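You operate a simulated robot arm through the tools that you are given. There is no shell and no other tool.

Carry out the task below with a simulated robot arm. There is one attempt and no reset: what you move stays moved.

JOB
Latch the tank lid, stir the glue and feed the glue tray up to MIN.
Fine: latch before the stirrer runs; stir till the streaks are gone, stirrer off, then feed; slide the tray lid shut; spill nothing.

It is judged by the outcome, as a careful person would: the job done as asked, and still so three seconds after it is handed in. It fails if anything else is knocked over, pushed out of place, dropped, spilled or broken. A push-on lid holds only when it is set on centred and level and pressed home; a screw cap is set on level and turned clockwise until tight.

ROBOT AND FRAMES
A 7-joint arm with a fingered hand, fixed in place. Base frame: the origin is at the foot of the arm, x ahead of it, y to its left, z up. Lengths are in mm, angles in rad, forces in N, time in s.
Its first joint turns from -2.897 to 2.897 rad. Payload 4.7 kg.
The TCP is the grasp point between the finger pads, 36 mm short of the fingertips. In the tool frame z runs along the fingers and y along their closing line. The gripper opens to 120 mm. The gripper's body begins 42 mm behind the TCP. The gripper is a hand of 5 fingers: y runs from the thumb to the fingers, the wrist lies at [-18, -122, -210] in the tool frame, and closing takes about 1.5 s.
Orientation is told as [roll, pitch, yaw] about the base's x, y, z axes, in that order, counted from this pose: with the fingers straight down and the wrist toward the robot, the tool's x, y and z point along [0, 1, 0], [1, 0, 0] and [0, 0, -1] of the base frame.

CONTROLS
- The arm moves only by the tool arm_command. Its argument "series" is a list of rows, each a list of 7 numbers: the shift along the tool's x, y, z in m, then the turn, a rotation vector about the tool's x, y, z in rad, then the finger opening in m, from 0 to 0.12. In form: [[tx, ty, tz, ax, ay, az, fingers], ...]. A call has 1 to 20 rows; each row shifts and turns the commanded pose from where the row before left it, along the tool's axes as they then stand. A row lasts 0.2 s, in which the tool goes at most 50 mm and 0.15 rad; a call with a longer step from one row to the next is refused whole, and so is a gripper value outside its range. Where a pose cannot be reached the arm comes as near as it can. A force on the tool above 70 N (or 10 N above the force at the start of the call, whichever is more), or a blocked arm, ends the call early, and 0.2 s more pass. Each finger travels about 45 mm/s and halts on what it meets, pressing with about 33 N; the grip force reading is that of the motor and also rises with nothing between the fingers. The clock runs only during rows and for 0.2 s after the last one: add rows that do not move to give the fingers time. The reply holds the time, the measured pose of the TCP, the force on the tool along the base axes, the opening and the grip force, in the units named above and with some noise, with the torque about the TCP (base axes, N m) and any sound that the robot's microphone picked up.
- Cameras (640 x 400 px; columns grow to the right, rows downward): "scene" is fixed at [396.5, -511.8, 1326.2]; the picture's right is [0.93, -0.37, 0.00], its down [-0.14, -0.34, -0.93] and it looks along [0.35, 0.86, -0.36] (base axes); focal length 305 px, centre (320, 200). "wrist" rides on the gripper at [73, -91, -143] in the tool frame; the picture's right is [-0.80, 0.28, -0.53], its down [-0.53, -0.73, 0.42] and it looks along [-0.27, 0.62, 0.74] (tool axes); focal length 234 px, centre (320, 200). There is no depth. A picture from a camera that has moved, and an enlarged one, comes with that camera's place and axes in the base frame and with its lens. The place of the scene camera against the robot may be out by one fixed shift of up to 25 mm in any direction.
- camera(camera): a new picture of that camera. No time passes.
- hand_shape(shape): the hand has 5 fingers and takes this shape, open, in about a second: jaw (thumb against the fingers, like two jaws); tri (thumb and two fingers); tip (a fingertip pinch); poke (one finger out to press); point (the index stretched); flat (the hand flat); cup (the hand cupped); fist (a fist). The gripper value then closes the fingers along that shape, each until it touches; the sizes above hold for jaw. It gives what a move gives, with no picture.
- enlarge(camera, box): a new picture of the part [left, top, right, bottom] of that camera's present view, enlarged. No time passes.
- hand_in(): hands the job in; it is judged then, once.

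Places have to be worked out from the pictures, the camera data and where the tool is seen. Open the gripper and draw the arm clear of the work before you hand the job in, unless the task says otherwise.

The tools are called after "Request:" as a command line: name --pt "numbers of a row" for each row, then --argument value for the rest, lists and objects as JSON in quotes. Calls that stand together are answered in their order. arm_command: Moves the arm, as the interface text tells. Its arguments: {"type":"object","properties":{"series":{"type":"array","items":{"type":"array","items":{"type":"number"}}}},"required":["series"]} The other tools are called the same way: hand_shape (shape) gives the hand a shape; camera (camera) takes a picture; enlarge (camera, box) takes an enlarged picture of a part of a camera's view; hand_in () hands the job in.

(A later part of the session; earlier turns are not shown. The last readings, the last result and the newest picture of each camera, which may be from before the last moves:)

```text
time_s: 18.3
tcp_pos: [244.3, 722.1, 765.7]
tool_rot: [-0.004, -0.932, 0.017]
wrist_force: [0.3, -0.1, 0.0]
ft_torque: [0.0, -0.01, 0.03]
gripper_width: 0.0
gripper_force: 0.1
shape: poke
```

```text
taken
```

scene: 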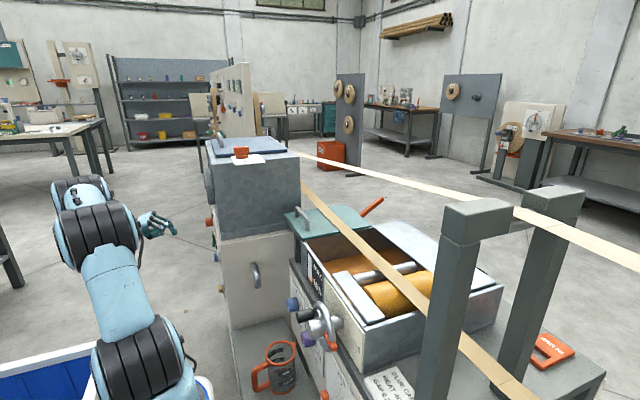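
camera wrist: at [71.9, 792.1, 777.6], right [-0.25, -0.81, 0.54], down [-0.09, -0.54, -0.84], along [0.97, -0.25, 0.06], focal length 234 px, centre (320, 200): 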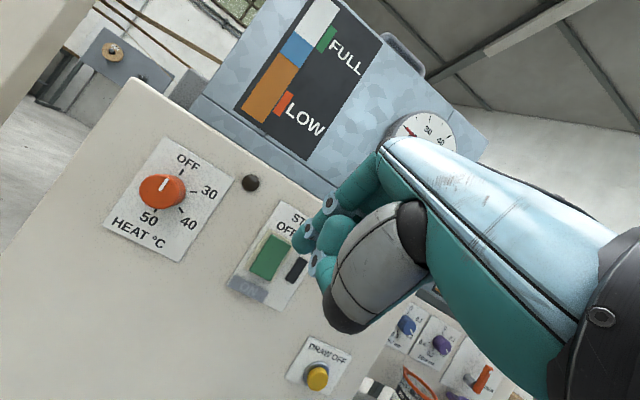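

The camera projection matches my estimates of the rocker and fingertip. I tilt back to 60° and move the fingertip to about 20 mm in front of the rocker's lower (ON) half.

Request:
arm_command --pt "0 0 0 -0.118 0 0 0.12" --pt "-0.0028 -0.0027 0.028 0 0 0 0.12" --pt "-0.0028 -0.0027 0.028 0 0 0 0.12" --pt "-0.0028 -0.0027 0.028 0 0 0 0.12" --pt "-0.0026 -0.0025 0.026 0 0 0 0.12" --pt "0 0 0 0 0 0 0.12"

Request:
camera --camera "wrist"

Request:
enlarge --camera "wrist" --box '[240, 170, 340, 290]'

```text
time_s: 19.7
tcp_pos: [334.0, 711.2, 700.9]
tool_rot: [-0.008, -1.052, 0.018]
wrist_force: [-0.8, -0.2, -0.2]
ft_torque: [0.01, 0.03, 0.01]
gripper_width: 0.0
gripper_force: 0.1
shape: poke
```

```text
taken
camera wrist: at [162.3, 781.6, 692.5], right [-0.31, -0.81, 0.51], down [0.01, -0.53, -0.84], along [0.95, -0.25, 0.17], focal length 234 px, centre (320, 200)
```

wrist: 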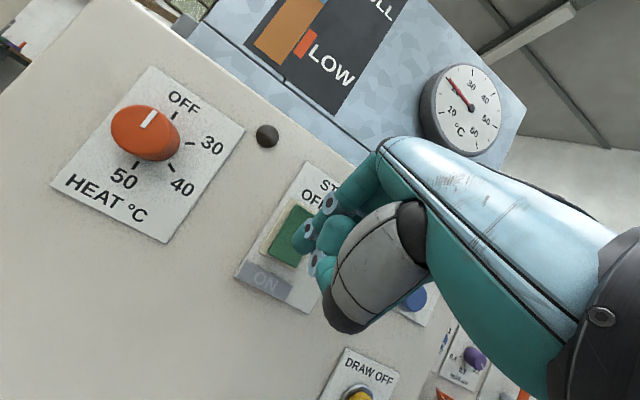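

```text
3.33 times, centred on (290, 230) of wrist
camera zoom: at [162.3, 781.6, 692.5], right [-0.31, -0.81, 0.51], down [0.01, -0.53, -0.84], along [0.95, -0.25, 0.17], focal length 781 px, centre (420, 100)
```

zoom: 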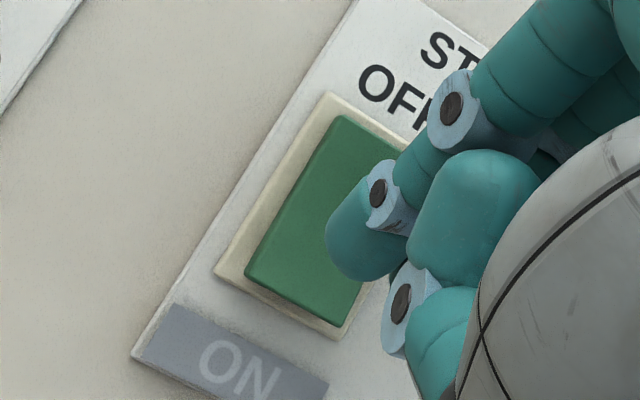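

The fingertip is lined up with the rocker; I shift slightly lower and press its ON end in small steps while watching force and sound.

Request:
arm_command --pt "0.001 0.0029 0.011 0 0 0 0.12" --pt "0.001 0.0029 0.011 0 0 0 0.12" --pt "0 0.002 0.0035 0 0 0 0.12" --pt "0 0.002 0.0035 0 0 0 0.12" --pt "0 0.0015 0.0026 0 0 0 0.12" --pt "0 0 0 0 0 0 0.12"

Request:
camera --camera "wrist"

Request:
enlarge --camera "wrist" --box '[240, 130, 360, 290]'

```text
time_s: 21.1
tcp_pos: [366.7, 714.0, 695.6]
tool_rot: [-0.007, -1.05, 0.019]
wrist_force: [-1.6, 0.2, 0.5]
ft_torque: [0.03, -0.03, 0.04]
gripper_width: 0.0
gripper_force: 0.1
shape: poke
```

```text
taken
camera wrist: at [195.5, 784.0, 686.4], right [-0.31, -0.81, 0.51], down [0.01, -0.53, -0.84], along [0.95, -0.25, 0.17], focal length 234 px, centre (320, 200)
```

wrist: 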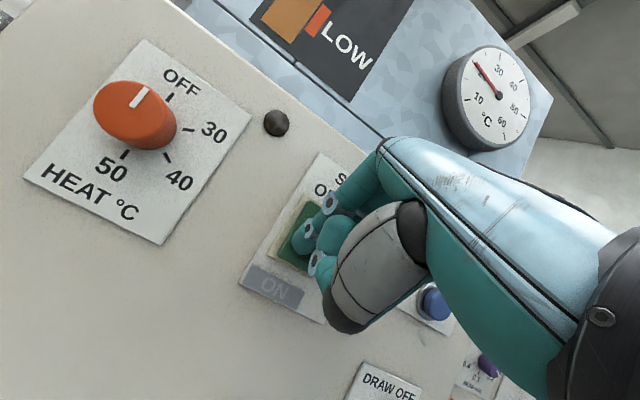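

```text
2.50 times, centred on (300, 210) of wrist
camera zoom: at [195.5, 784.0, 686.4], right [-0.31, -0.81, 0.51], down [0.01, -0.53, -0.84], along [0.95, -0.25, 0.17], focal length 585 px, centre (370, 175)
```

zoom: 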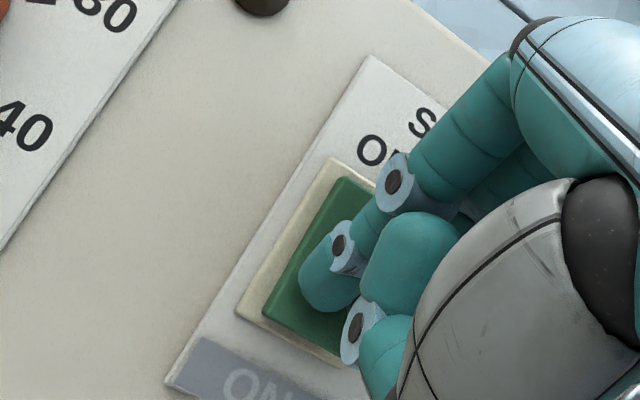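

Tip is around x=405 with barely any force yet. I keep pressing in small steps.

Request:
arm_command --pt "0 0.0015 0.0026 0 0 0 0.12" --pt "0 0.0015 0.0026 0 0 0 0.12" --pt "0 0 0 0 0 0 0.12"

Request:
enlarge --camera "wrist" --box '[240, 130, 360, 290]'

```text
time_s: 21.9
tcp_pos: [370.6, 714.2, 694.4]
tool_rot: [-0.004, -1.05, 0.02]
wrist_force: [-22.4, -1.3, 3.9]
ft_torque: [0.0, 0.12, 0.08]
gripper_width: 0.0
gripper_force: 0.1
shape: poke
heard: click
```

```text
2.50 times, centred on (300, 210) of wrist
camera zoom: at [198.9, 783.8, 686.4], right [-0.31, -0.81, 0.51], down [0.01, -0.53, -0.85], along [0.95, -0.25, 0.17], focal length 585 px, centre (370, 175)
```

zoom: 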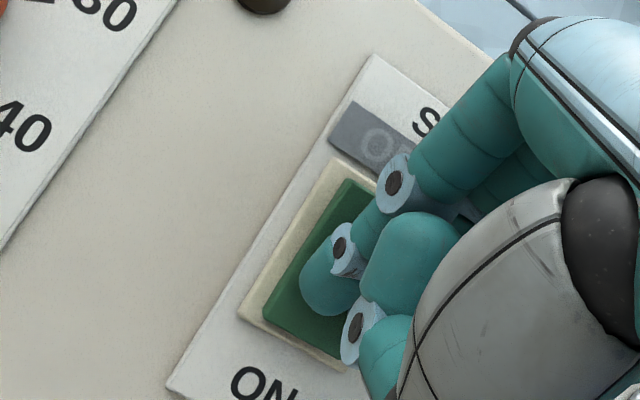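

A click: the switch shows ON. I back the finger off and look at the level glass and the lamp.

Request:
arm_command --pt "0 -0.0149 -0.026 0 0 0 0.12" --pt "0 -0.0149 -0.026 0 0 0 0.12" --pt "0 -0.0149 -0.026 0 0 0 0.12"

Request:
camera --camera "wrist"

Request:
enlarge --camera "wrist" --box '[200, 0, 400, 130]'

Request:
enlarge --camera "wrist" --box '[230, 170, 350, 310]'

```text
time_s: 22.7
tcp_pos: [282.6, 713.0, 695.7]
tool_rot: [-0.009, -1.049, 0.019]
wrist_force: [-0.9, -0.4, 0.1]
ft_torque: [-0.01, 0.02, -0.01]
gripper_width: 0.2
gripper_force: 0.0
shape: poke
```

```text
taken
camera wrist: at [112.5, 783.4, 686.8], right [-0.31, -0.81, 0.51], down [0.01, -0.54, -0.84], along [0.95, -0.25, 0.17], focal length 234 px, centre (320, 200)
```

wrist: 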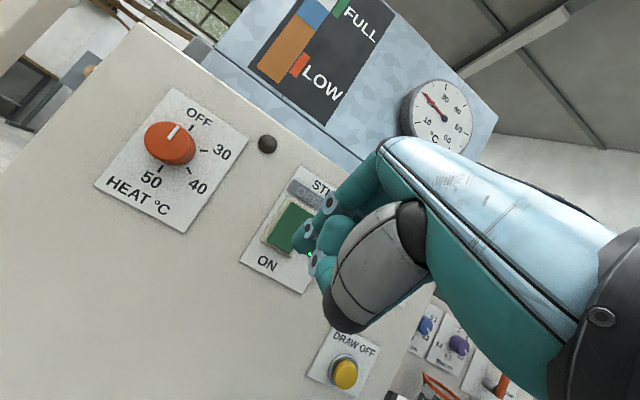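

```text
3.08 times, centred on (300, 65) of wrist
camera zoom: at [112.5, 783.4, 686.8], right [-0.31, -0.81, 0.51], down [0.01, -0.54, -0.84], along [0.95, -0.25, 0.17], focal length 720 px, centre (382, 615)
```

zoom: 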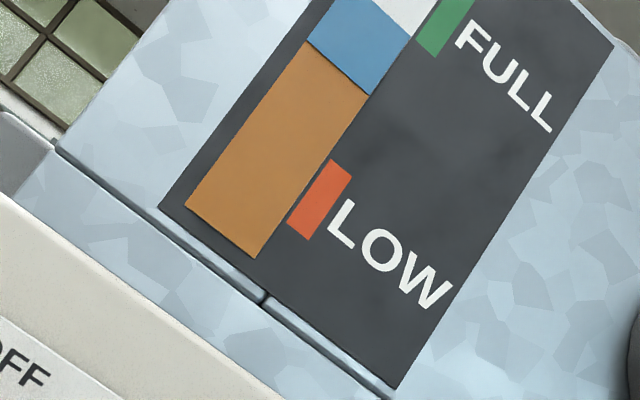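

```text
2.86 times, centred on (290, 240) of wrist
camera zoom: at [112.5, 783.4, 686.8], right [-0.31, -0.81, 0.51], down [0.01, -0.54, -0.84], along [0.95, -0.25, 0.17], focal length 669 px, centre (406, 86)
```

zoom: 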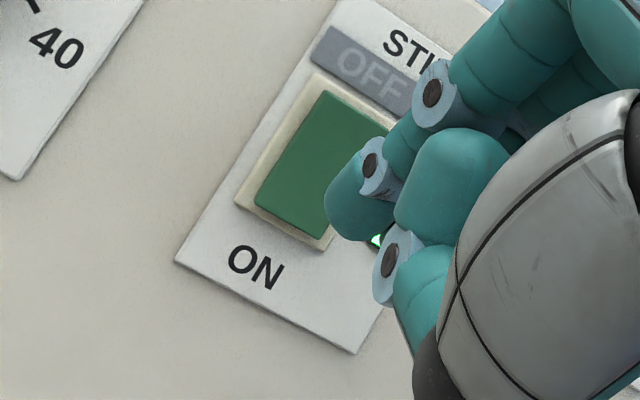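

The lamp is lit green: the stirrer is running. I raise the hand a little for a full view of the sight glass and let time pass.

Request:
arm_command --pt "0 0.026 -0.015 0 0 0 0.12" --pt "0 0.026 -0.015 0 0 0 0.12" --pt "0 0.026 -0.015 0 0 0 0.12" --pt "0 0 0 0 0 0 0.12" --pt "0 0 0 0 0 0 0.12" --pt "0 0 0 0 0 0 0.12" --pt "0 0 0 0 0 0 0.12" --pt "0 0 0 0 0 0 0.12" --pt "0 0 0 0 0 0 0.12" --pt "0 0 0 0 0 0 0.12" --pt "0 0 0 0 0 0 0.12" --pt "0 0 0 0 0 0 0.12"

Request:
camera --camera "wrist"

Request:
enlarge --camera "wrist" --box '[200, 0, 400, 130]'

Request:
enlarge --camera "scene" --box '[190, 120, 350, 220]'

```text
time_s: 25.3
tcp_pos: [282.4, 713.7, 785.2]
tool_rot: [-0.006, -1.053, 0.018]
wrist_force: [0.0, 0.8, 0.5]
ft_torque: [0.01, -0.03, -0.02]
gripper_width: 0.0
gripper_force: 0.0
shape: poke
```

```text
taken
camera wrist: at [111.7, 784.3, 777.0], right [-0.31, -0.81, 0.51], down [0.01, -0.53, -0.84], along [0.95, -0.25, 0.17], focal length 234 px, centre (320, 200)
```

wrist: 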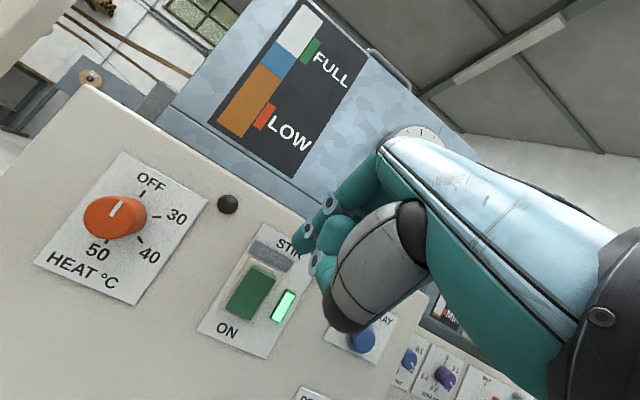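

```text
3.08 times, centred on (300, 65) of wrist
camera zoom: at [111.7, 784.3, 777.0], right [-0.31, -0.81, 0.51], down [0.01, -0.53, -0.84], along [0.95, -0.25, 0.17], focal length 720 px, centre (382, 615)
```

zoom: 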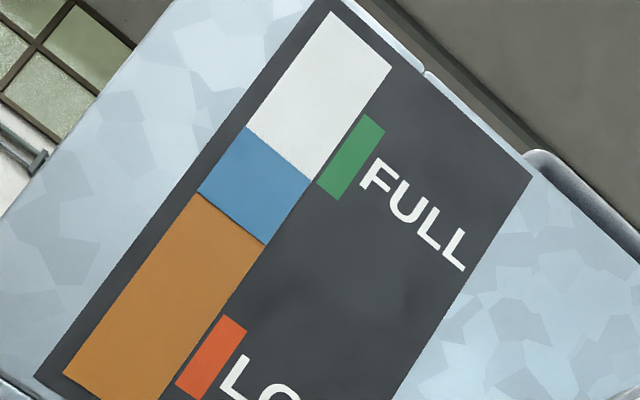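

```text
4.00 times, centred on (270, 170) of scene
camera zoom: at [396.5, -511.8, 1326.2], right [0.93, -0.37, 0.0], down [-0.14, -0.34, -0.93], along [0.35, 0.86, -0.36], focal length 1221 px, centre (520, 320)
```

zoom: 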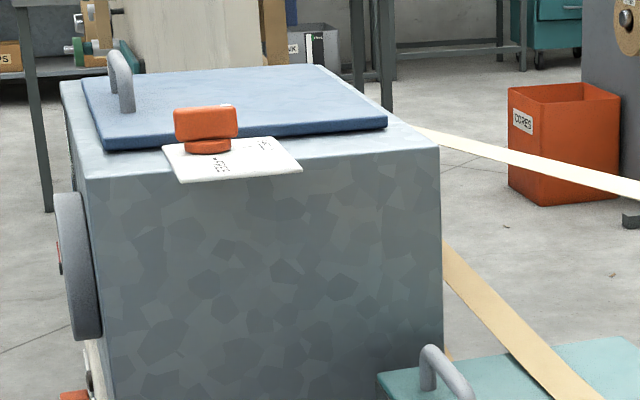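

The stirrer lamp is on; the blue layer is still there. I wait more.

Request:
arm_command --pt "0 0 0 0 0 0 0.12" --pt "0 0 0 0 0 0 0.12" --pt "0 0 0 0 0 0 0.12" --pt "0 0 0 0 0 0 0.12" --pt "0 0 0 0 0 0 0.12" --pt "0 0 0 0 0 0 0.12" --pt "0 0 0 0 0 0 0.12" --pt "0 0 0 0 0 0 0.12" --pt "0 0 0 0 0 0 0.12" --pt "0 0 0 0 0 0 0.12" --pt "0 0 0 0 0 0 0.12" --pt "0 0 0 0 0 0 0.12" --pt "0 0 0 0 0 0 0.12" --pt "0 0 0 0 0 0 0.12" --pt "0 0 0 0 0 0 0.12" --pt "0 0 0 0 0 0 0.12" --pt "0 0 0 0 0 0 0.12" --pt "0 0 0 0 0 0 0.12" --pt "0 0 0 0 0 0 0.12" --pt "0 0 0 0 0 0 0.12"

Request:
enlarge --camera "wrist" --box '[200, 0, 400, 130]'

Request:
enlarge --camera "scene" --box '[280, 180, 440, 300]'

```text
time_s: 29.5
tcp_pos: [283.0, 714.0, 785.6]
tool_rot: [-0.008, -1.052, 0.017]
wrist_force: [-0.3, 0.8, 1.4]
ft_torque: [-0.02, -0.03, 0.02]
gripper_width: 0.0
gripper_force: 0.1
shape: poke
```

```text
3.08 times, centred on (300, 65) of wrist
camera zoom: at [111.7, 784.3, 777.0], right [-0.31, -0.81, 0.51], down [0.01, -0.53, -0.84], along [0.95, -0.25, 0.17], focal length 720 px, centre (382, 615)
```

zoom: 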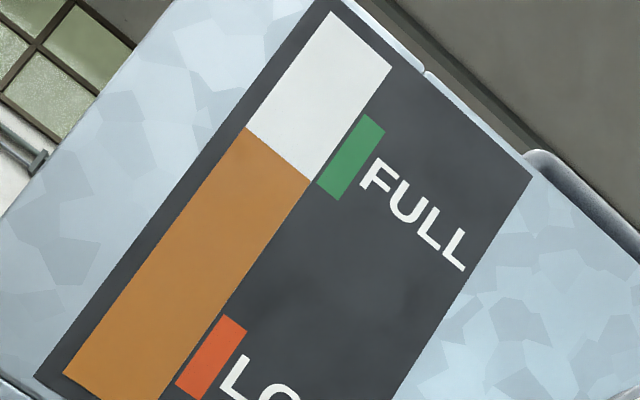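

```text
3.33 times, centred on (360, 240) of scene
camera zoom: at [396.5, -511.8, 1326.2], right [0.93, -0.37, 0.0], down [-0.14, -0.34, -0.93], along [0.35, 0.86, -0.36], focal length 1018 px, centre (187, 67)
```

zoom: 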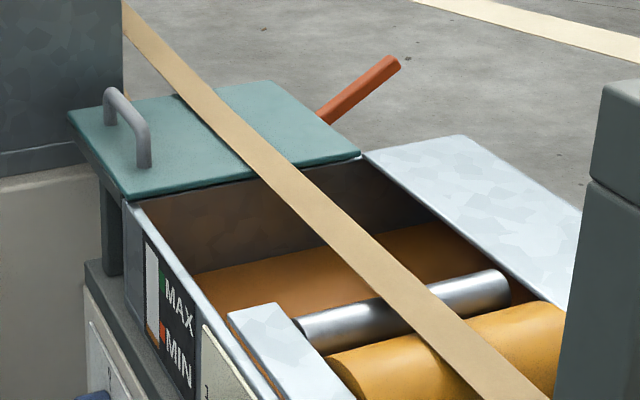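

The blue layer has mixed in and the glass is uniform. I check the lower part of the glass as well.

Request:
enlarge --camera "wrist" --box '[200, 0, 330, 150]'

Request:
enlarge --camera "wrist" --box '[190, 210, 400, 370]'

```text
2.67 times, centred on (265, 75) of wrist
camera zoom: at [111.7, 784.3, 777.0], right [-0.31, -0.81, 0.51], down [0.01, -0.53, -0.84], along [0.95, -0.25, 0.17], focal length 624 px, centre (467, 533)
```

zoom: 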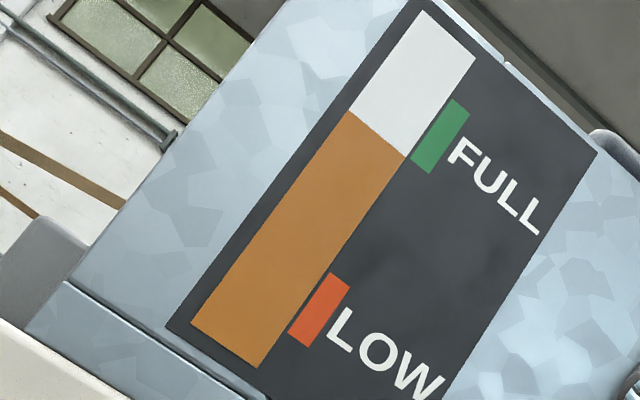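

```text
2.50 times, centred on (295, 290) of wrist
camera zoom: at [111.7, 784.3, 777.0], right [-0.31, -0.81, 0.51], down [0.01, -0.53, -0.84], along [0.95, -0.25, 0.17], focal length 585 px, centre (382, -25)
```

zoom: 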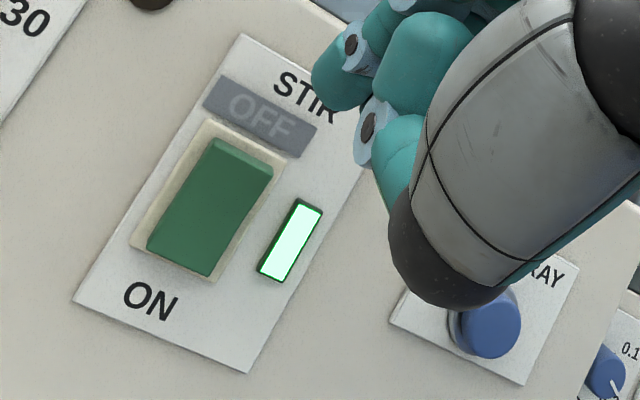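

The stir is done. I move in front of the rocker's upper (OFF) end and press it in small steps.

Request:
arm_command --pt "-0.0007 -0.0045 0.0251 0 0 0 0.12" --pt "-0.0007 -0.0045 0.0251 0 0 0 0.12" --pt "-0.0007 -0.0045 0.0251 0 0 0 0.12" --pt "0 0.0025 0.0043 0 0 0 0.12" --pt "0 0.0025 0.0043 0 0 0 0.12" --pt "0 0.002 0.0035 0 0 0 0.12" --pt "0 0.002 0.0035 0 0 0 0.12" --pt "0 0.0015 0.0026 0 0 0 0.12" --pt "0 0 0 0 0 0 0.12"

Request:
enlarge --camera "wrist" --box '[220, 170, 360, 330]'

```text
time_s: 31.5
tcp_pos: [362.6, 712.0, 735.3]
tool_rot: [-0.007, -1.052, 0.017]
wrist_force: [-0.1, -0.8, 0.5]
ft_torque: [0.02, 0.0, 0.0]
gripper_width: 0.0
gripper_force: 0.0
shape: poke
```

```text
2.50 times, centred on (290, 250) of wrist
camera zoom: at [191.1, 782.2, 727.3], right [-0.31, -0.81, 0.51], down [0.01, -0.54, -0.84], along [0.95, -0.25, 0.17], focal length 585 px, centre (395, 75)
```

zoom: 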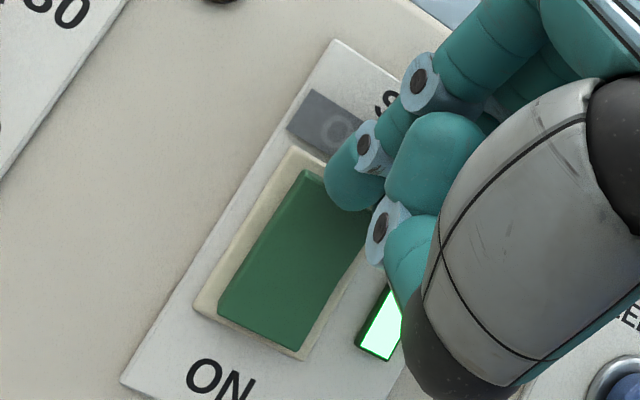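

The tip is at the upper end, just about touching. I press on in 3 mm steps.

Request:
arm_command --pt "0 0.0015 0.0026 0 0 0 0.12" --pt "0 0.0015 0.0026 0 0 0 0.12" --pt "0 0.001 0.0018 0 0 0 0.12" --pt "0 0 0 0 0 0 0.12"

Request:
enlarge --camera "wrist" --box '[220, 170, 360, 330]'

```text
time_s: 32.5
tcp_pos: [369.5, 713.2, 735.7]
tool_rot: [-0.008, -1.052, 0.017]
wrist_force: [0.4, 0.1, 0.0]
ft_torque: [-0.01, 0.01, 0.02]
gripper_width: 0.2
gripper_force: 0.1
shape: poke
heard: click
```

```text
2.50 times, centred on (290, 250) of wrist
camera zoom: at [199.5, 782.5, 727.6], right [-0.31, -0.81, 0.51], down [0.01, -0.53, -0.84], along [0.95, -0.25, 0.17], focal length 585 px, centre (395, 75)
```

zoom: 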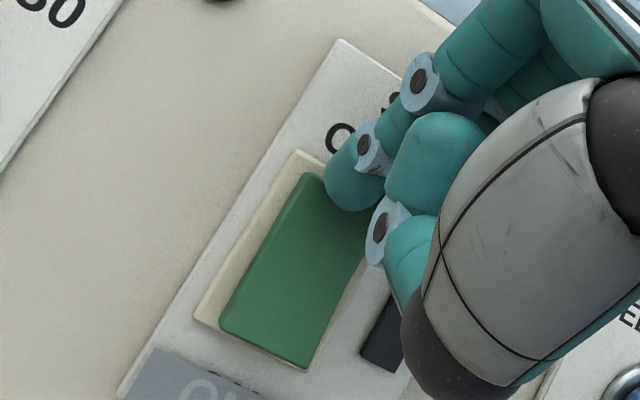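

Click and the lamp is dark: stirrer is OFF. I back away and inspect the machine front for the tray drain tap ("SHUT" label) before feeding.

Request:
arm_command --pt "0 -0.0149 -0.026 0 0 0 0.12" --pt "0 -0.0149 -0.026 0 0 0 0.12" --pt "0 -0.0149 -0.026 0 0 0 0.12" --pt "0 0 0 0 0 0 0.12"

Request:
camera --camera "wrist"

Request:
enlarge --camera "wrist" --box '[380, 260, 540, 400]'

Request:
enlarge --camera "scene" --box '[290, 320, 370, 400]'

```text
time_s: 33.5
tcp_pos: [280.5, 711.3, 734.3]
tool_rot: [-0.006, -1.05, 0.016]
wrist_force: [-0.2, 0.4, 0.2]
ft_torque: [0.0, 0.01, 0.02]
gripper_width: 0.1
gripper_force: 0.1
shape: poke
```

```text
taken
camera wrist: at [109.9, 781.1, 726.7], right [-0.31, -0.81, 0.51], down [0.01, -0.53, -0.84], along [0.95, -0.25, 0.17], focal length 234 px, centre (320, 200)
```

wrist: 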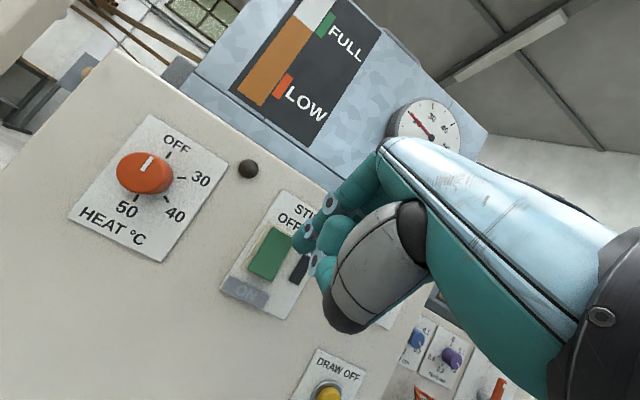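

```text
2.86 times, centred on (460, 330) of wrist
camera zoom: at [109.9, 781.1, 726.7], right [-0.31, -0.81, 0.51], down [0.01, -0.53, -0.84], along [0.95, -0.25, 0.17], focal length 669 px, centre (-80, -171)
```

zoom: 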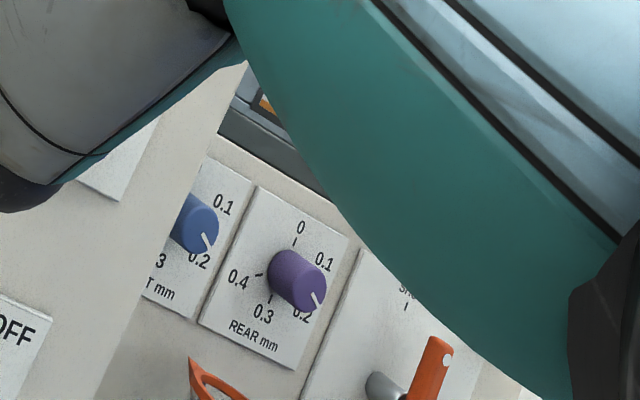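

```text
5.00 times, centred on (330, 360) of scene
camera zoom: at [396.5, -511.8, 1326.2], right [0.93, -0.37, 0.0], down [-0.14, -0.34, -0.93], along [0.35, 0.86, -0.36], focal length 1526 px, centre (270, -600)
```

zoom: 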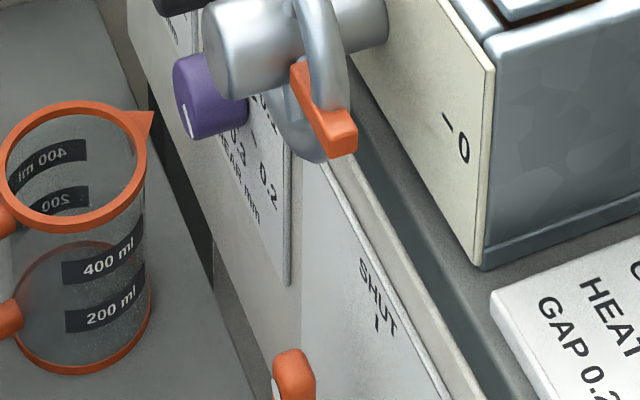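

The orange lever points up at its SHUT mark, so the drain is shut and the tray level has held. I move the finger in front of the FEED TRAY button, staying about 20 mm off it.

Request:
arm_command --pt "-0.0338 -0.0036 0.0021 0 0 0 0.12" --pt "-0.0338 -0.0036 0.0021 0 0 0 0.12" --pt "-0.0338 -0.0036 0.0021 0 0 0 0.12" --pt "-0.0338 -0.0036 0.0021 0 0 0 0.12" --pt "-0.0338 -0.0036 0.0021 0 0 0 0.12" --pt "0 0.009 0.0157 0 0 0 0.12" --pt "0 0.009 0.0157 0 0 0 0.12" --pt "0 0.009 0.0157 0 0 0 0.12" --pt "0 0 0 0 0 0 0.12"

Request:
camera --camera "wrist"

Request:
enlarge --camera "wrist" --box '[220, 150, 380, 310]'

Request:
enlarge --camera "scene" --box '[295, 245, 345, 295]'

```text
time_s: 35.5
tcp_pos: [338.8, 544.8, 716.3]
tool_rot: [-0.007, -1.051, 0.019]
wrist_force: [0.6, 0.5, 0.6]
ft_torque: [0.02, 0.0, -0.04]
gripper_width: 0.1
gripper_force: 0.2
shape: poke
```

```text
taken
camera wrist: at [166.1, 613.7, 708.0], right [-0.31, -0.81, 0.51], down [0.01, -0.53, -0.84], along [0.95, -0.25, 0.17], focal length 234 px, centre (320, 200)
```

wrist: 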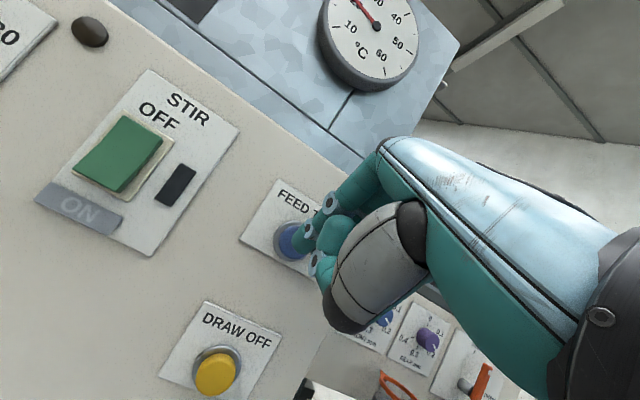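

```text
2.50 times, centred on (300, 230) of wrist
camera zoom: at [166.1, 613.7, 708.0], right [-0.31, -0.81, 0.51], down [0.01, -0.53, -0.84], along [0.95, -0.25, 0.17], focal length 585 px, centre (370, 125)
```

zoom: 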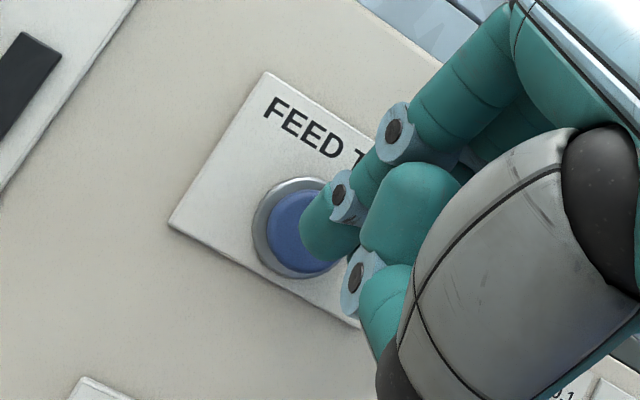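

```text
8.00 times, centred on (320, 270) of scene
camera zoom: at [396.5, -511.8, 1326.2], right [0.93, -0.37, 0.0], down [-0.14, -0.34, -0.93], along [0.35, 0.86, -0.36], focal length 2442 px, centre (320, -360)
```

zoom: 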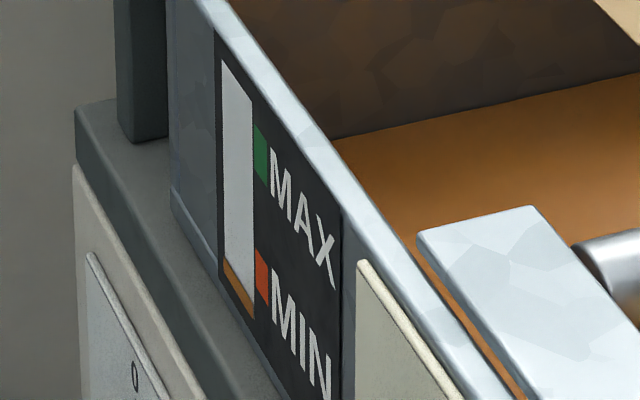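

The finger is aligned about 6 mm low on the button; I correct that and advance to near contact, then press gently in small steps.

Request:
arm_command --pt "0 0.0066 0.0054 0 0 0 0.12" --pt "0 0.0066 0.0055 0 0 0 0.12" --pt "0 0.0015 0.0026 0 0 0 0.12" --pt "0 0 0 0 0 0 0.12"

Request:
enlarge --camera "wrist" --box '[220, 150, 380, 310]'

```text
time_s: 36.5
tcp_pos: [355.5, 543.3, 722.3]
tool_rot: [-0.009, -1.049, 0.018]
wrist_force: [-0.3, 0.0, 0.4]
ft_torque: [0.01, 0.02, -0.01]
gripper_width: 0.0
gripper_force: 0.0
shape: poke
```

```text
2.50 times, centred on (300, 230) of wrist
camera zoom: at [184.5, 613.5, 713.1], right [-0.31, -0.81, 0.51], down [0.01, -0.53, -0.84], along [0.95, -0.25, 0.17], focal length 585 px, centre (370, 125)
```

zoom: 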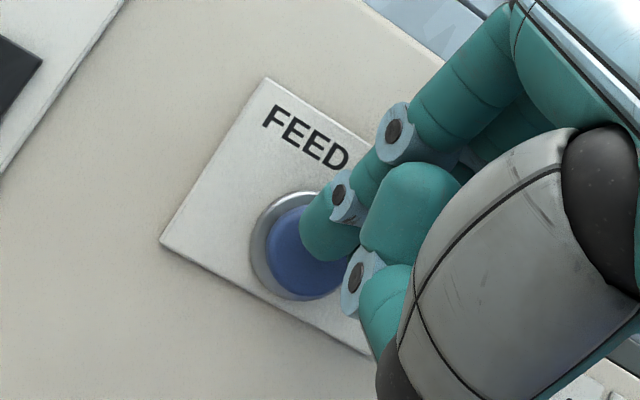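

Now well centred on the blue cap. I press in 3 mm steps.

Request:
arm_command --pt "0 0.0015 0.0026 0 0 0 0.12" --pt "0 0.0015 0.0026 0 0 0 0.12" --pt "0 0 0 0 0 0 0.12"

Request:
enlarge --camera "wrist" --box '[220, 150, 380, 310]'

Request:
enlarge --camera "scene" --box '[295, 245, 345, 295]'

```text
time_s: 37.3
tcp_pos: [361.6, 543.5, 720.7]
tool_rot: [-0.007, -1.051, 0.018]
wrist_force: [-1.1, -0.7, 0.0]
ft_torque: [0.0, 0.06, -0.02]
gripper_width: 0.3
gripper_force: 0.1
shape: poke
```

```text
2.50 times, centred on (300, 230) of wrist
camera zoom: at [190.7, 613.6, 712.9], right [-0.31, -0.81, 0.51], down [0.01, -0.53, -0.84], along [0.95, -0.25, 0.17], focal length 585 px, centre (370, 125)
```

zoom: 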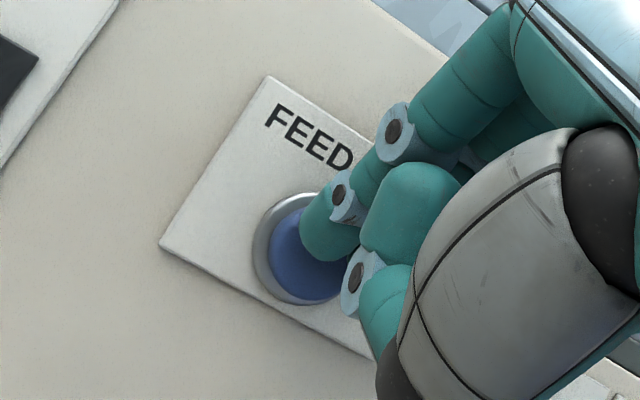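

```text
8.00 times, centred on (320, 270) of scene
camera zoom: at [396.5, -511.8, 1326.2], right [0.93, -0.37, 0.0], down [-0.14, -0.34, -0.93], along [0.35, 0.86, -0.36], focal length 2442 px, centre (320, -360)
```

zoom: 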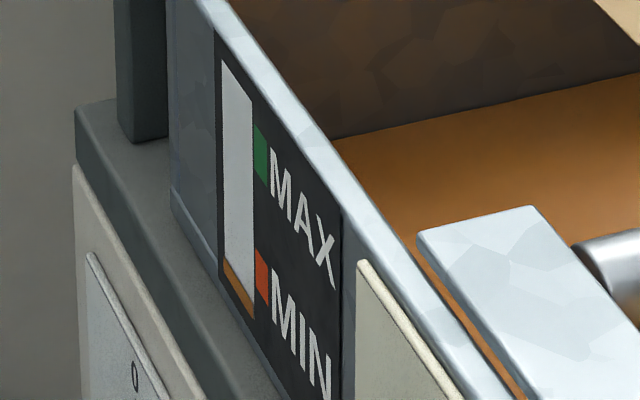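

Just at contact (about 1 N). I press a bit further, 2–3 mm at a time.

Request:
arm_command --pt "0 0.001 0.0017 0 0 0 0.12" --pt "0 0.001 0.0017 0 0 0 0.12" --pt "0 0 0 0 0 0 0.12"

Request:
enlarge --camera "scene" --box '[295, 245, 345, 295]'

```text
time_s: 38.1
tcp_pos: [365.2, 543.6, 721.2]
tool_rot: [-0.007, -1.05, 0.017]
wrist_force: [0.2, 0.2, 0.3]
ft_torque: [-0.03, 0.0, 0.0]
gripper_width: 0.2
gripper_force: 0.0
shape: poke
```

```text
8.00 times, centred on (320, 270) of scene
camera zoom: at [396.5, -511.8, 1326.2], right [0.93, -0.37, 0.0], down [-0.14, -0.34, -0.93], along [0.35, 0.86, -0.36], focal length 2442 px, centre (320, -360)
```

zoom: 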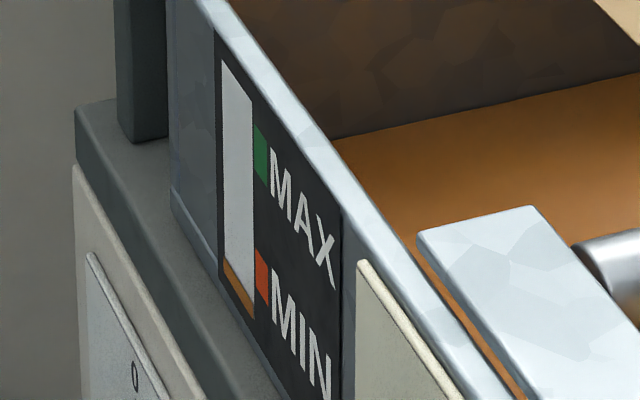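

No reaction yet; I continue pressing.

Request:
arm_command --pt "0 0.001 0.0017 0 0 0 0.12" --pt "0 0.001 0.0017 0 0 0 0.12" --pt "0 0 0 0 0 0 0.12"

Request:
enlarge --camera "scene" --box '[295, 245, 345, 295]'

Request:
enlarge --camera "wrist" --box '[220, 150, 380, 310]'

```text
time_s: 38.9
tcp_pos: [368.8, 543.1, 722.0]
tool_rot: [-0.006, -1.051, 0.017]
wrist_force: [-4.0, 1.1, 0.3]
ft_torque: [0.02, 0.08, 0.07]
gripper_width: 0.0
gripper_force: 0.2
shape: poke
heard: click
```

```text
8.00 times, centred on (320, 270) of scene
camera zoom: at [396.5, -511.8, 1326.2], right [0.93, -0.37, 0.0], down [-0.14, -0.34, -0.93], along [0.35, 0.86, -0.36], focal length 2442 px, centre (320, -360)
```

zoom: 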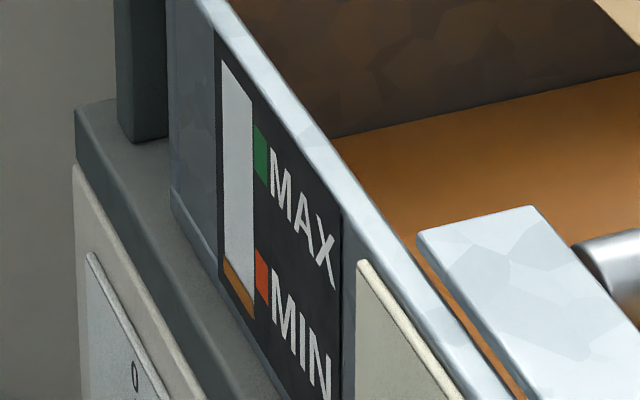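

```text
2.50 times, centred on (300, 230) of wrist
camera zoom: at [198.0, 613.3, 713.4], right [-0.31, -0.81, 0.51], down [0.01, -0.53, -0.84], along [0.95, -0.25, 0.17], focal length 585 px, centre (370, 125)
```

zoom: 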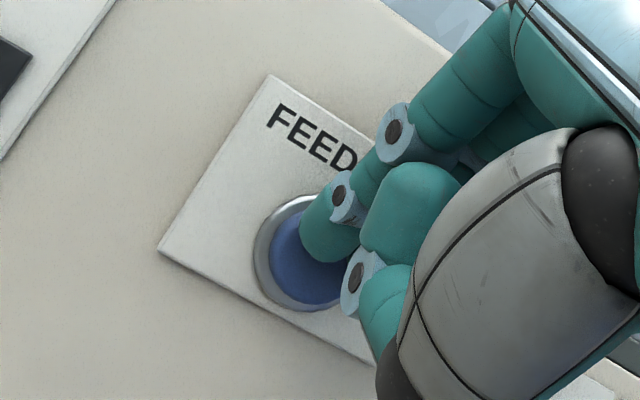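

A click: feeding has started. I hold and watch the tray gauge in short intervals.

Request:
arm_command --pt "0 0 0 0 0 0 0.12" --pt "0 0 0 0 0 0 0.12" --pt "0 0 0 0 0 0 0.12"

Request:
enlarge --camera "scene" --box '[305, 250, 330, 290]'

Request:
enlarge --camera "scene" --box '[280, 190, 440, 300]'

```text
time_s: 39.7
tcp_pos: [368.7, 543.2, 722.2]
tool_rot: [-0.005, -1.052, 0.019]
wrist_force: [-3.0, 1.1, -0.8]
ft_torque: [0.01, 0.02, 0.05]
gripper_width: 0.0
gripper_force: 0.1
shape: poke
```

```text
10.00 times, centred on (318, 270) of scene
camera zoom: at [396.5, -511.8, 1326.2], right [0.93, -0.37, 0.0], down [-0.14, -0.34, -0.93], along [0.35, 0.86, -0.36], focal length 3053 px, centre (345, -500)
```

zoom: 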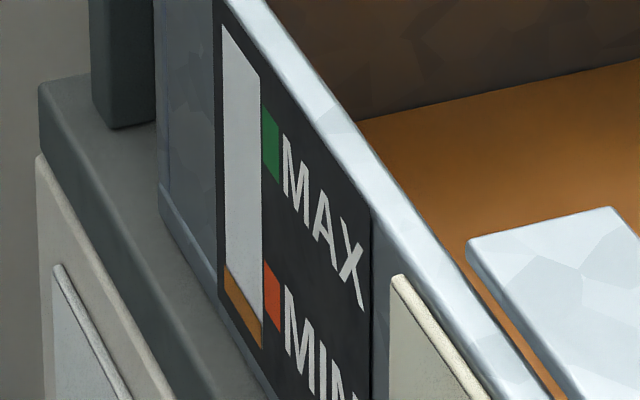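

```text
3.64 times, centred on (360, 245) of scene
camera zoom: at [396.5, -511.8, 1326.2], right [0.93, -0.37, 0.0], down [-0.14, -0.34, -0.93], along [0.35, 0.86, -0.36], focal length 1110 px, centre (174, 36)
```

zoom: 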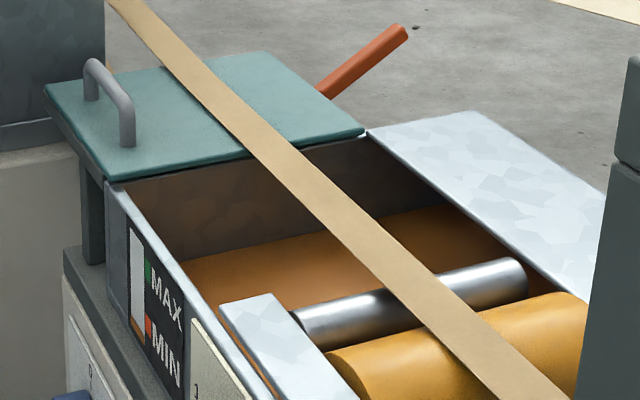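

The level rises slowly (now at the lower part of the red MIN mark). I keep holding in ~1 s steps.

Request:
arm_command --pt "0 0 0 0 0 0 0.12" --pt "0 0 0 0 0 0 0.12" --pt "0 0 0 0 0 0 0.12" --pt "0 0 0 0 0 0 0.12" --pt "0 0 0 0 0 0 0.12"

Request:
enlarge --camera "scene" --box '[308, 265, 324, 285]'

```text
time_s: 40.9
tcp_pos: [370.3, 543.2, 720.8]
tool_rot: [-0.008, -1.049, 0.018]
wrist_force: [-4.2, 0.7, -0.1]
ft_torque: [0.0, 0.04, 0.07]
gripper_width: 0.0
gripper_force: 0.1
shape: poke
```

```text
16.00 times, centred on (316, 275) of scene
camera zoom: at [396.5, -511.8, 1326.2], right [0.93, -0.37, 0.0], down [-0.14, -0.34, -0.93], along [0.35, 0.86, -0.36], focal length 4884 px, centre (384, -1000)
```

zoom: 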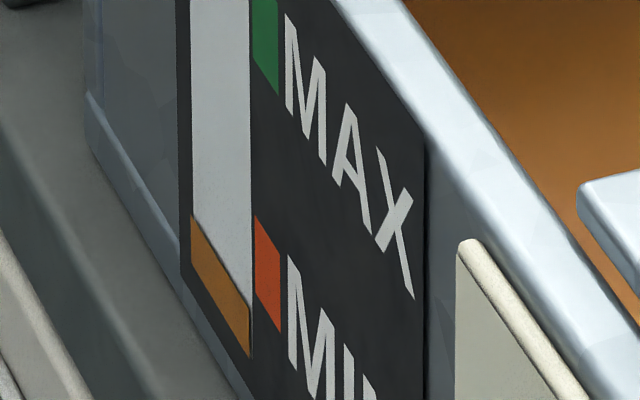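

I hold another second and compare at the same zoom.

Request:
arm_command --pt "0 0 0 0 0 0 0.12" --pt "0 0 0 0 0 0 0.12" --pt "0 0 0 0 0 0 0.12" --pt "0 0 0 0 0 0 0.12" --pt "0 0 0 0 0 0 0.12"

Request:
enlarge --camera "scene" --box '[308, 265, 324, 285]'

Request:
enlarge --camera "wrist" --box '[220, 150, 380, 310]'

```text
time_s: 42.1
tcp_pos: [368.8, 543.4, 720.4]
tool_rot: [-0.006, -1.052, 0.018]
wrist_force: [-3.8, 0.2, 0.9]
ft_torque: [0.01, 0.04, 0.04]
gripper_width: 0.1
gripper_force: 0.1
shape: poke
```

```text
16.00 times, centred on (316, 275) of scene
camera zoom: at [396.5, -511.8, 1326.2], right [0.93, -0.37, 0.0], down [-0.14, -0.34, -0.93], along [0.35, 0.86, -0.36], focal length 4884 px, centre (384, -1000)
```

zoom: 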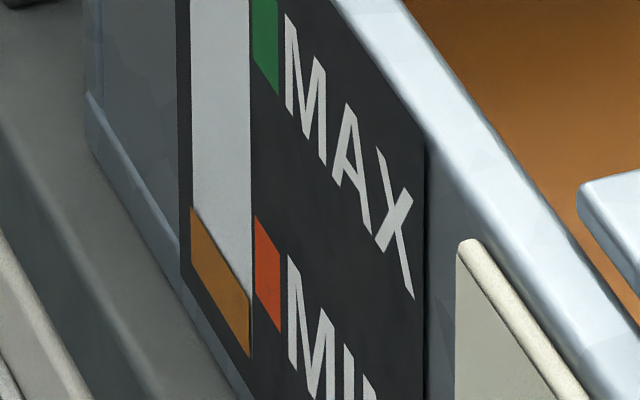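

```text
2.50 times, centred on (300, 230) of wrist
camera zoom: at [198.2, 613.3, 713.4], right [-0.31, -0.81, 0.51], down [0.01, -0.53, -0.84], along [0.95, -0.25, 0.17], focal length 585 px, centre (370, 125)
```

zoom: 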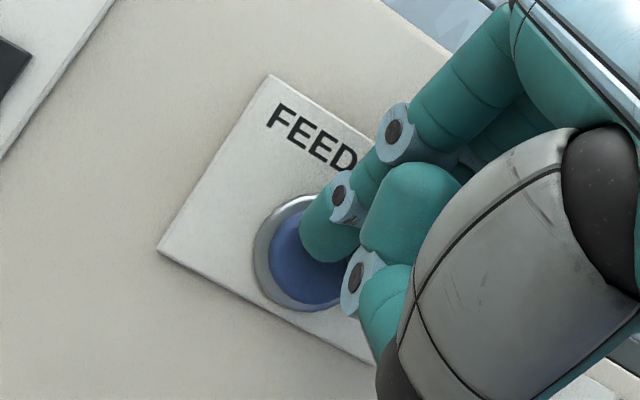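

The level climbs about 6 px/s at this zoom; roughly 50 px remain to the middle of the MIN mark. I hold for 4 s more and check.

Request:
arm_command --pt "0 0 0 0 0 0 0.12" --pt "0 0 0 0 0 0 0.12" --pt "0 0 0 0 0 0 0.12" --pt "0 0 0 0 0 0 0.12" --pt "0 0 0 0 0 0 0.12" --pt "0 0 0 0 0 0 0.12" --pt "0 0 0 0 0 0 0.12" --pt "0 0 0 0 0 0 0.12" --pt "0 0 0 0 0 0 0.12" --pt "0 0 0 0 0 0 0.12" --pt "0 0 0 0 0 0 0.12" --pt "0 0 0 0 0 0 0.12" --pt "0 0 0 0 0 0 0.12" --pt "0 0 0 0 0 0 0.12" --pt "0 0 0 0 0 0 0.12" --pt "0 0 0 0 0 0 0.12" --pt "0 0 0 0 0 0 0.12" --pt "0 0 0 0 0 0 0.12" --pt "0 0 0 0 0 0 0.12"

Request:
enlarge --camera "scene" --box '[308, 265, 324, 285]'

Request:
camera --camera "scene"

```text
time_s: 46.1
tcp_pos: [369.4, 543.6, 721.3]
tool_rot: [-0.008, -1.048, 0.016]
wrist_force: [-3.7, 1.7, -0.5]
ft_torque: [0.03, 0.04, 0.02]
gripper_width: 0.1
gripper_force: 0.0
shape: poke
```

```text
16.00 times, centred on (316, 275) of scene
camera zoom: at [396.5, -511.8, 1326.2], right [0.93, -0.37, 0.0], down [-0.14, -0.34, -0.93], along [0.35, 0.86, -0.36], focal length 4884 px, centre (384, -1000)
```

zoom: 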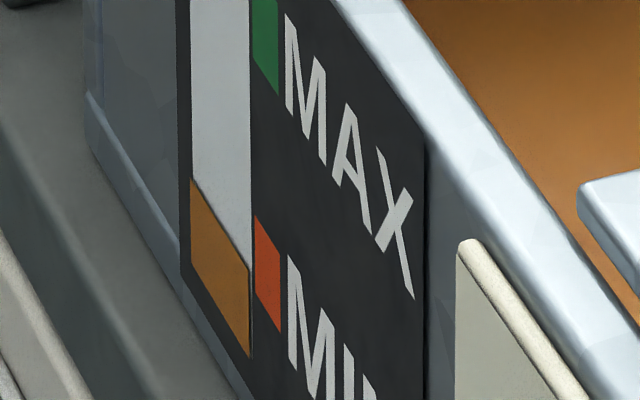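

```text
taken
```

scene: 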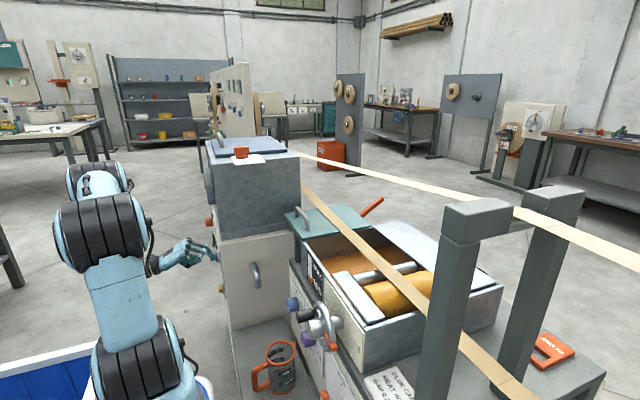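

Level is now in the lower part of the MIN mark. I hold about 3.6 s more.

Request:
arm_command --pt "0 0 0 0 0 0 0.12" --pt "0 0 0 0 0 0 0.12" --pt "0 0 0 0 0 0 0.12" --pt "0 0 0 0 0 0 0.12" --pt "0 0 0 0 0 0 0.12" --pt "0 0 0 0 0 0 0.12" --pt "0 0 0 0 0 0 0.12" --pt "0 0 0 0 0 0 0.12" --pt "0 0 0 0 0 0 0.12" --pt "0 0 0 0 0 0 0.12" --pt "0 0 0 0 0 0 0.12" --pt "0 0 0 0 0 0 0.12" --pt "0 0 0 0 0 0 0.12" --pt "0 0 0 0 0 0 0.12" --pt "0 0 0 0 0 0 0.12" --pt "0 0 0 0 0 0 0.12" --pt "0 0 0 0 0 0 0.12"

Request:
enlarge --camera "scene" --box '[308, 265, 324, 285]'

```text
time_s: 49.7
tcp_pos: [369.7, 542.9, 721.8]
tool_rot: [-0.008, -1.051, 0.018]
wrist_force: [-4.3, 0.3, 0.9]
ft_torque: [0.03, 0.07, 0.07]
gripper_width: 0.0
gripper_force: 0.1
shape: poke
```

```text
16.00 times, centred on (316, 275) of scene
camera zoom: at [396.5, -511.8, 1326.2], right [0.93, -0.37, 0.0], down [-0.14, -0.34, -0.93], along [0.35, 0.86, -0.36], focal length 4884 px, centre (384, -1000)
```

zoom: 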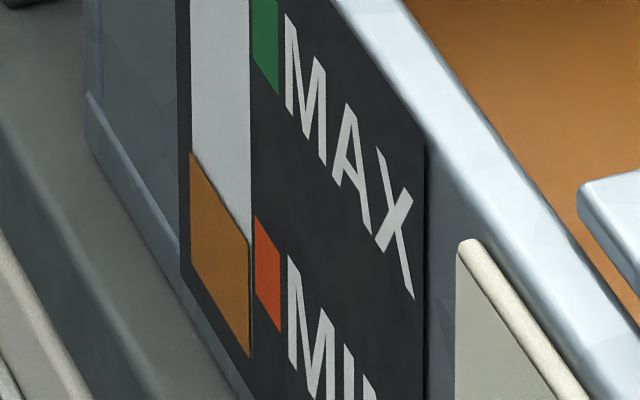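

The level line is now at about the middle of the MIN mark. I hold a second more so it is surely up to MIN, then release the button and back off.

Request:
arm_command --pt "0 0 0 0 0 0 0.12" --pt "0 0 0 0 0 0 0.12" --pt "0 0 0 0 0 0 0.12" --pt "0 0 0 0 0 0 0.12" --pt "0 -0.0149 -0.026 0 0 0 0.12" --pt "0 0 0 0 0 0 0.12"

Request:
enlarge --camera "scene" --box '[308, 265, 324, 285]'

Request:
camera --camera "wrist"

```text
time_s: 51.1
tcp_pos: [337.5, 543.1, 721.0]
tool_rot: [-0.008, -1.051, 0.017]
wrist_force: [-0.6, 0.5, 0.0]
ft_torque: [-0.04, -0.05, -0.03]
gripper_width: 0.0
gripper_force: 0.0
shape: poke
```

```text
16.00 times, centred on (316, 275) of scene
camera zoom: at [396.5, -511.8, 1326.2], right [0.93, -0.37, 0.0], down [-0.14, -0.34, -0.93], along [0.35, 0.86, -0.36], focal length 4884 px, centre (384, -1000)
```

zoom: 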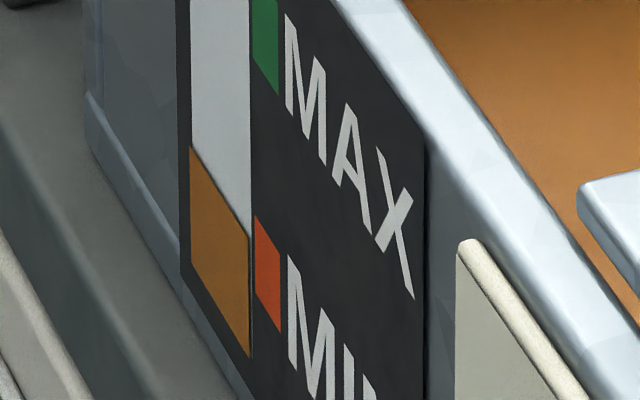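

```text
taken
camera wrist: at [167.8, 612.6, 713.2], right [-0.31, -0.81, 0.51], down [0.01, -0.54, -0.84], along [0.95, -0.25, 0.17], focal length 234 px, centre (320, 200)
```

wrist: 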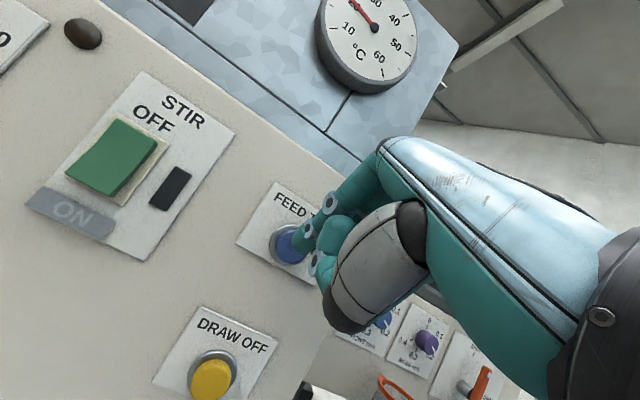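

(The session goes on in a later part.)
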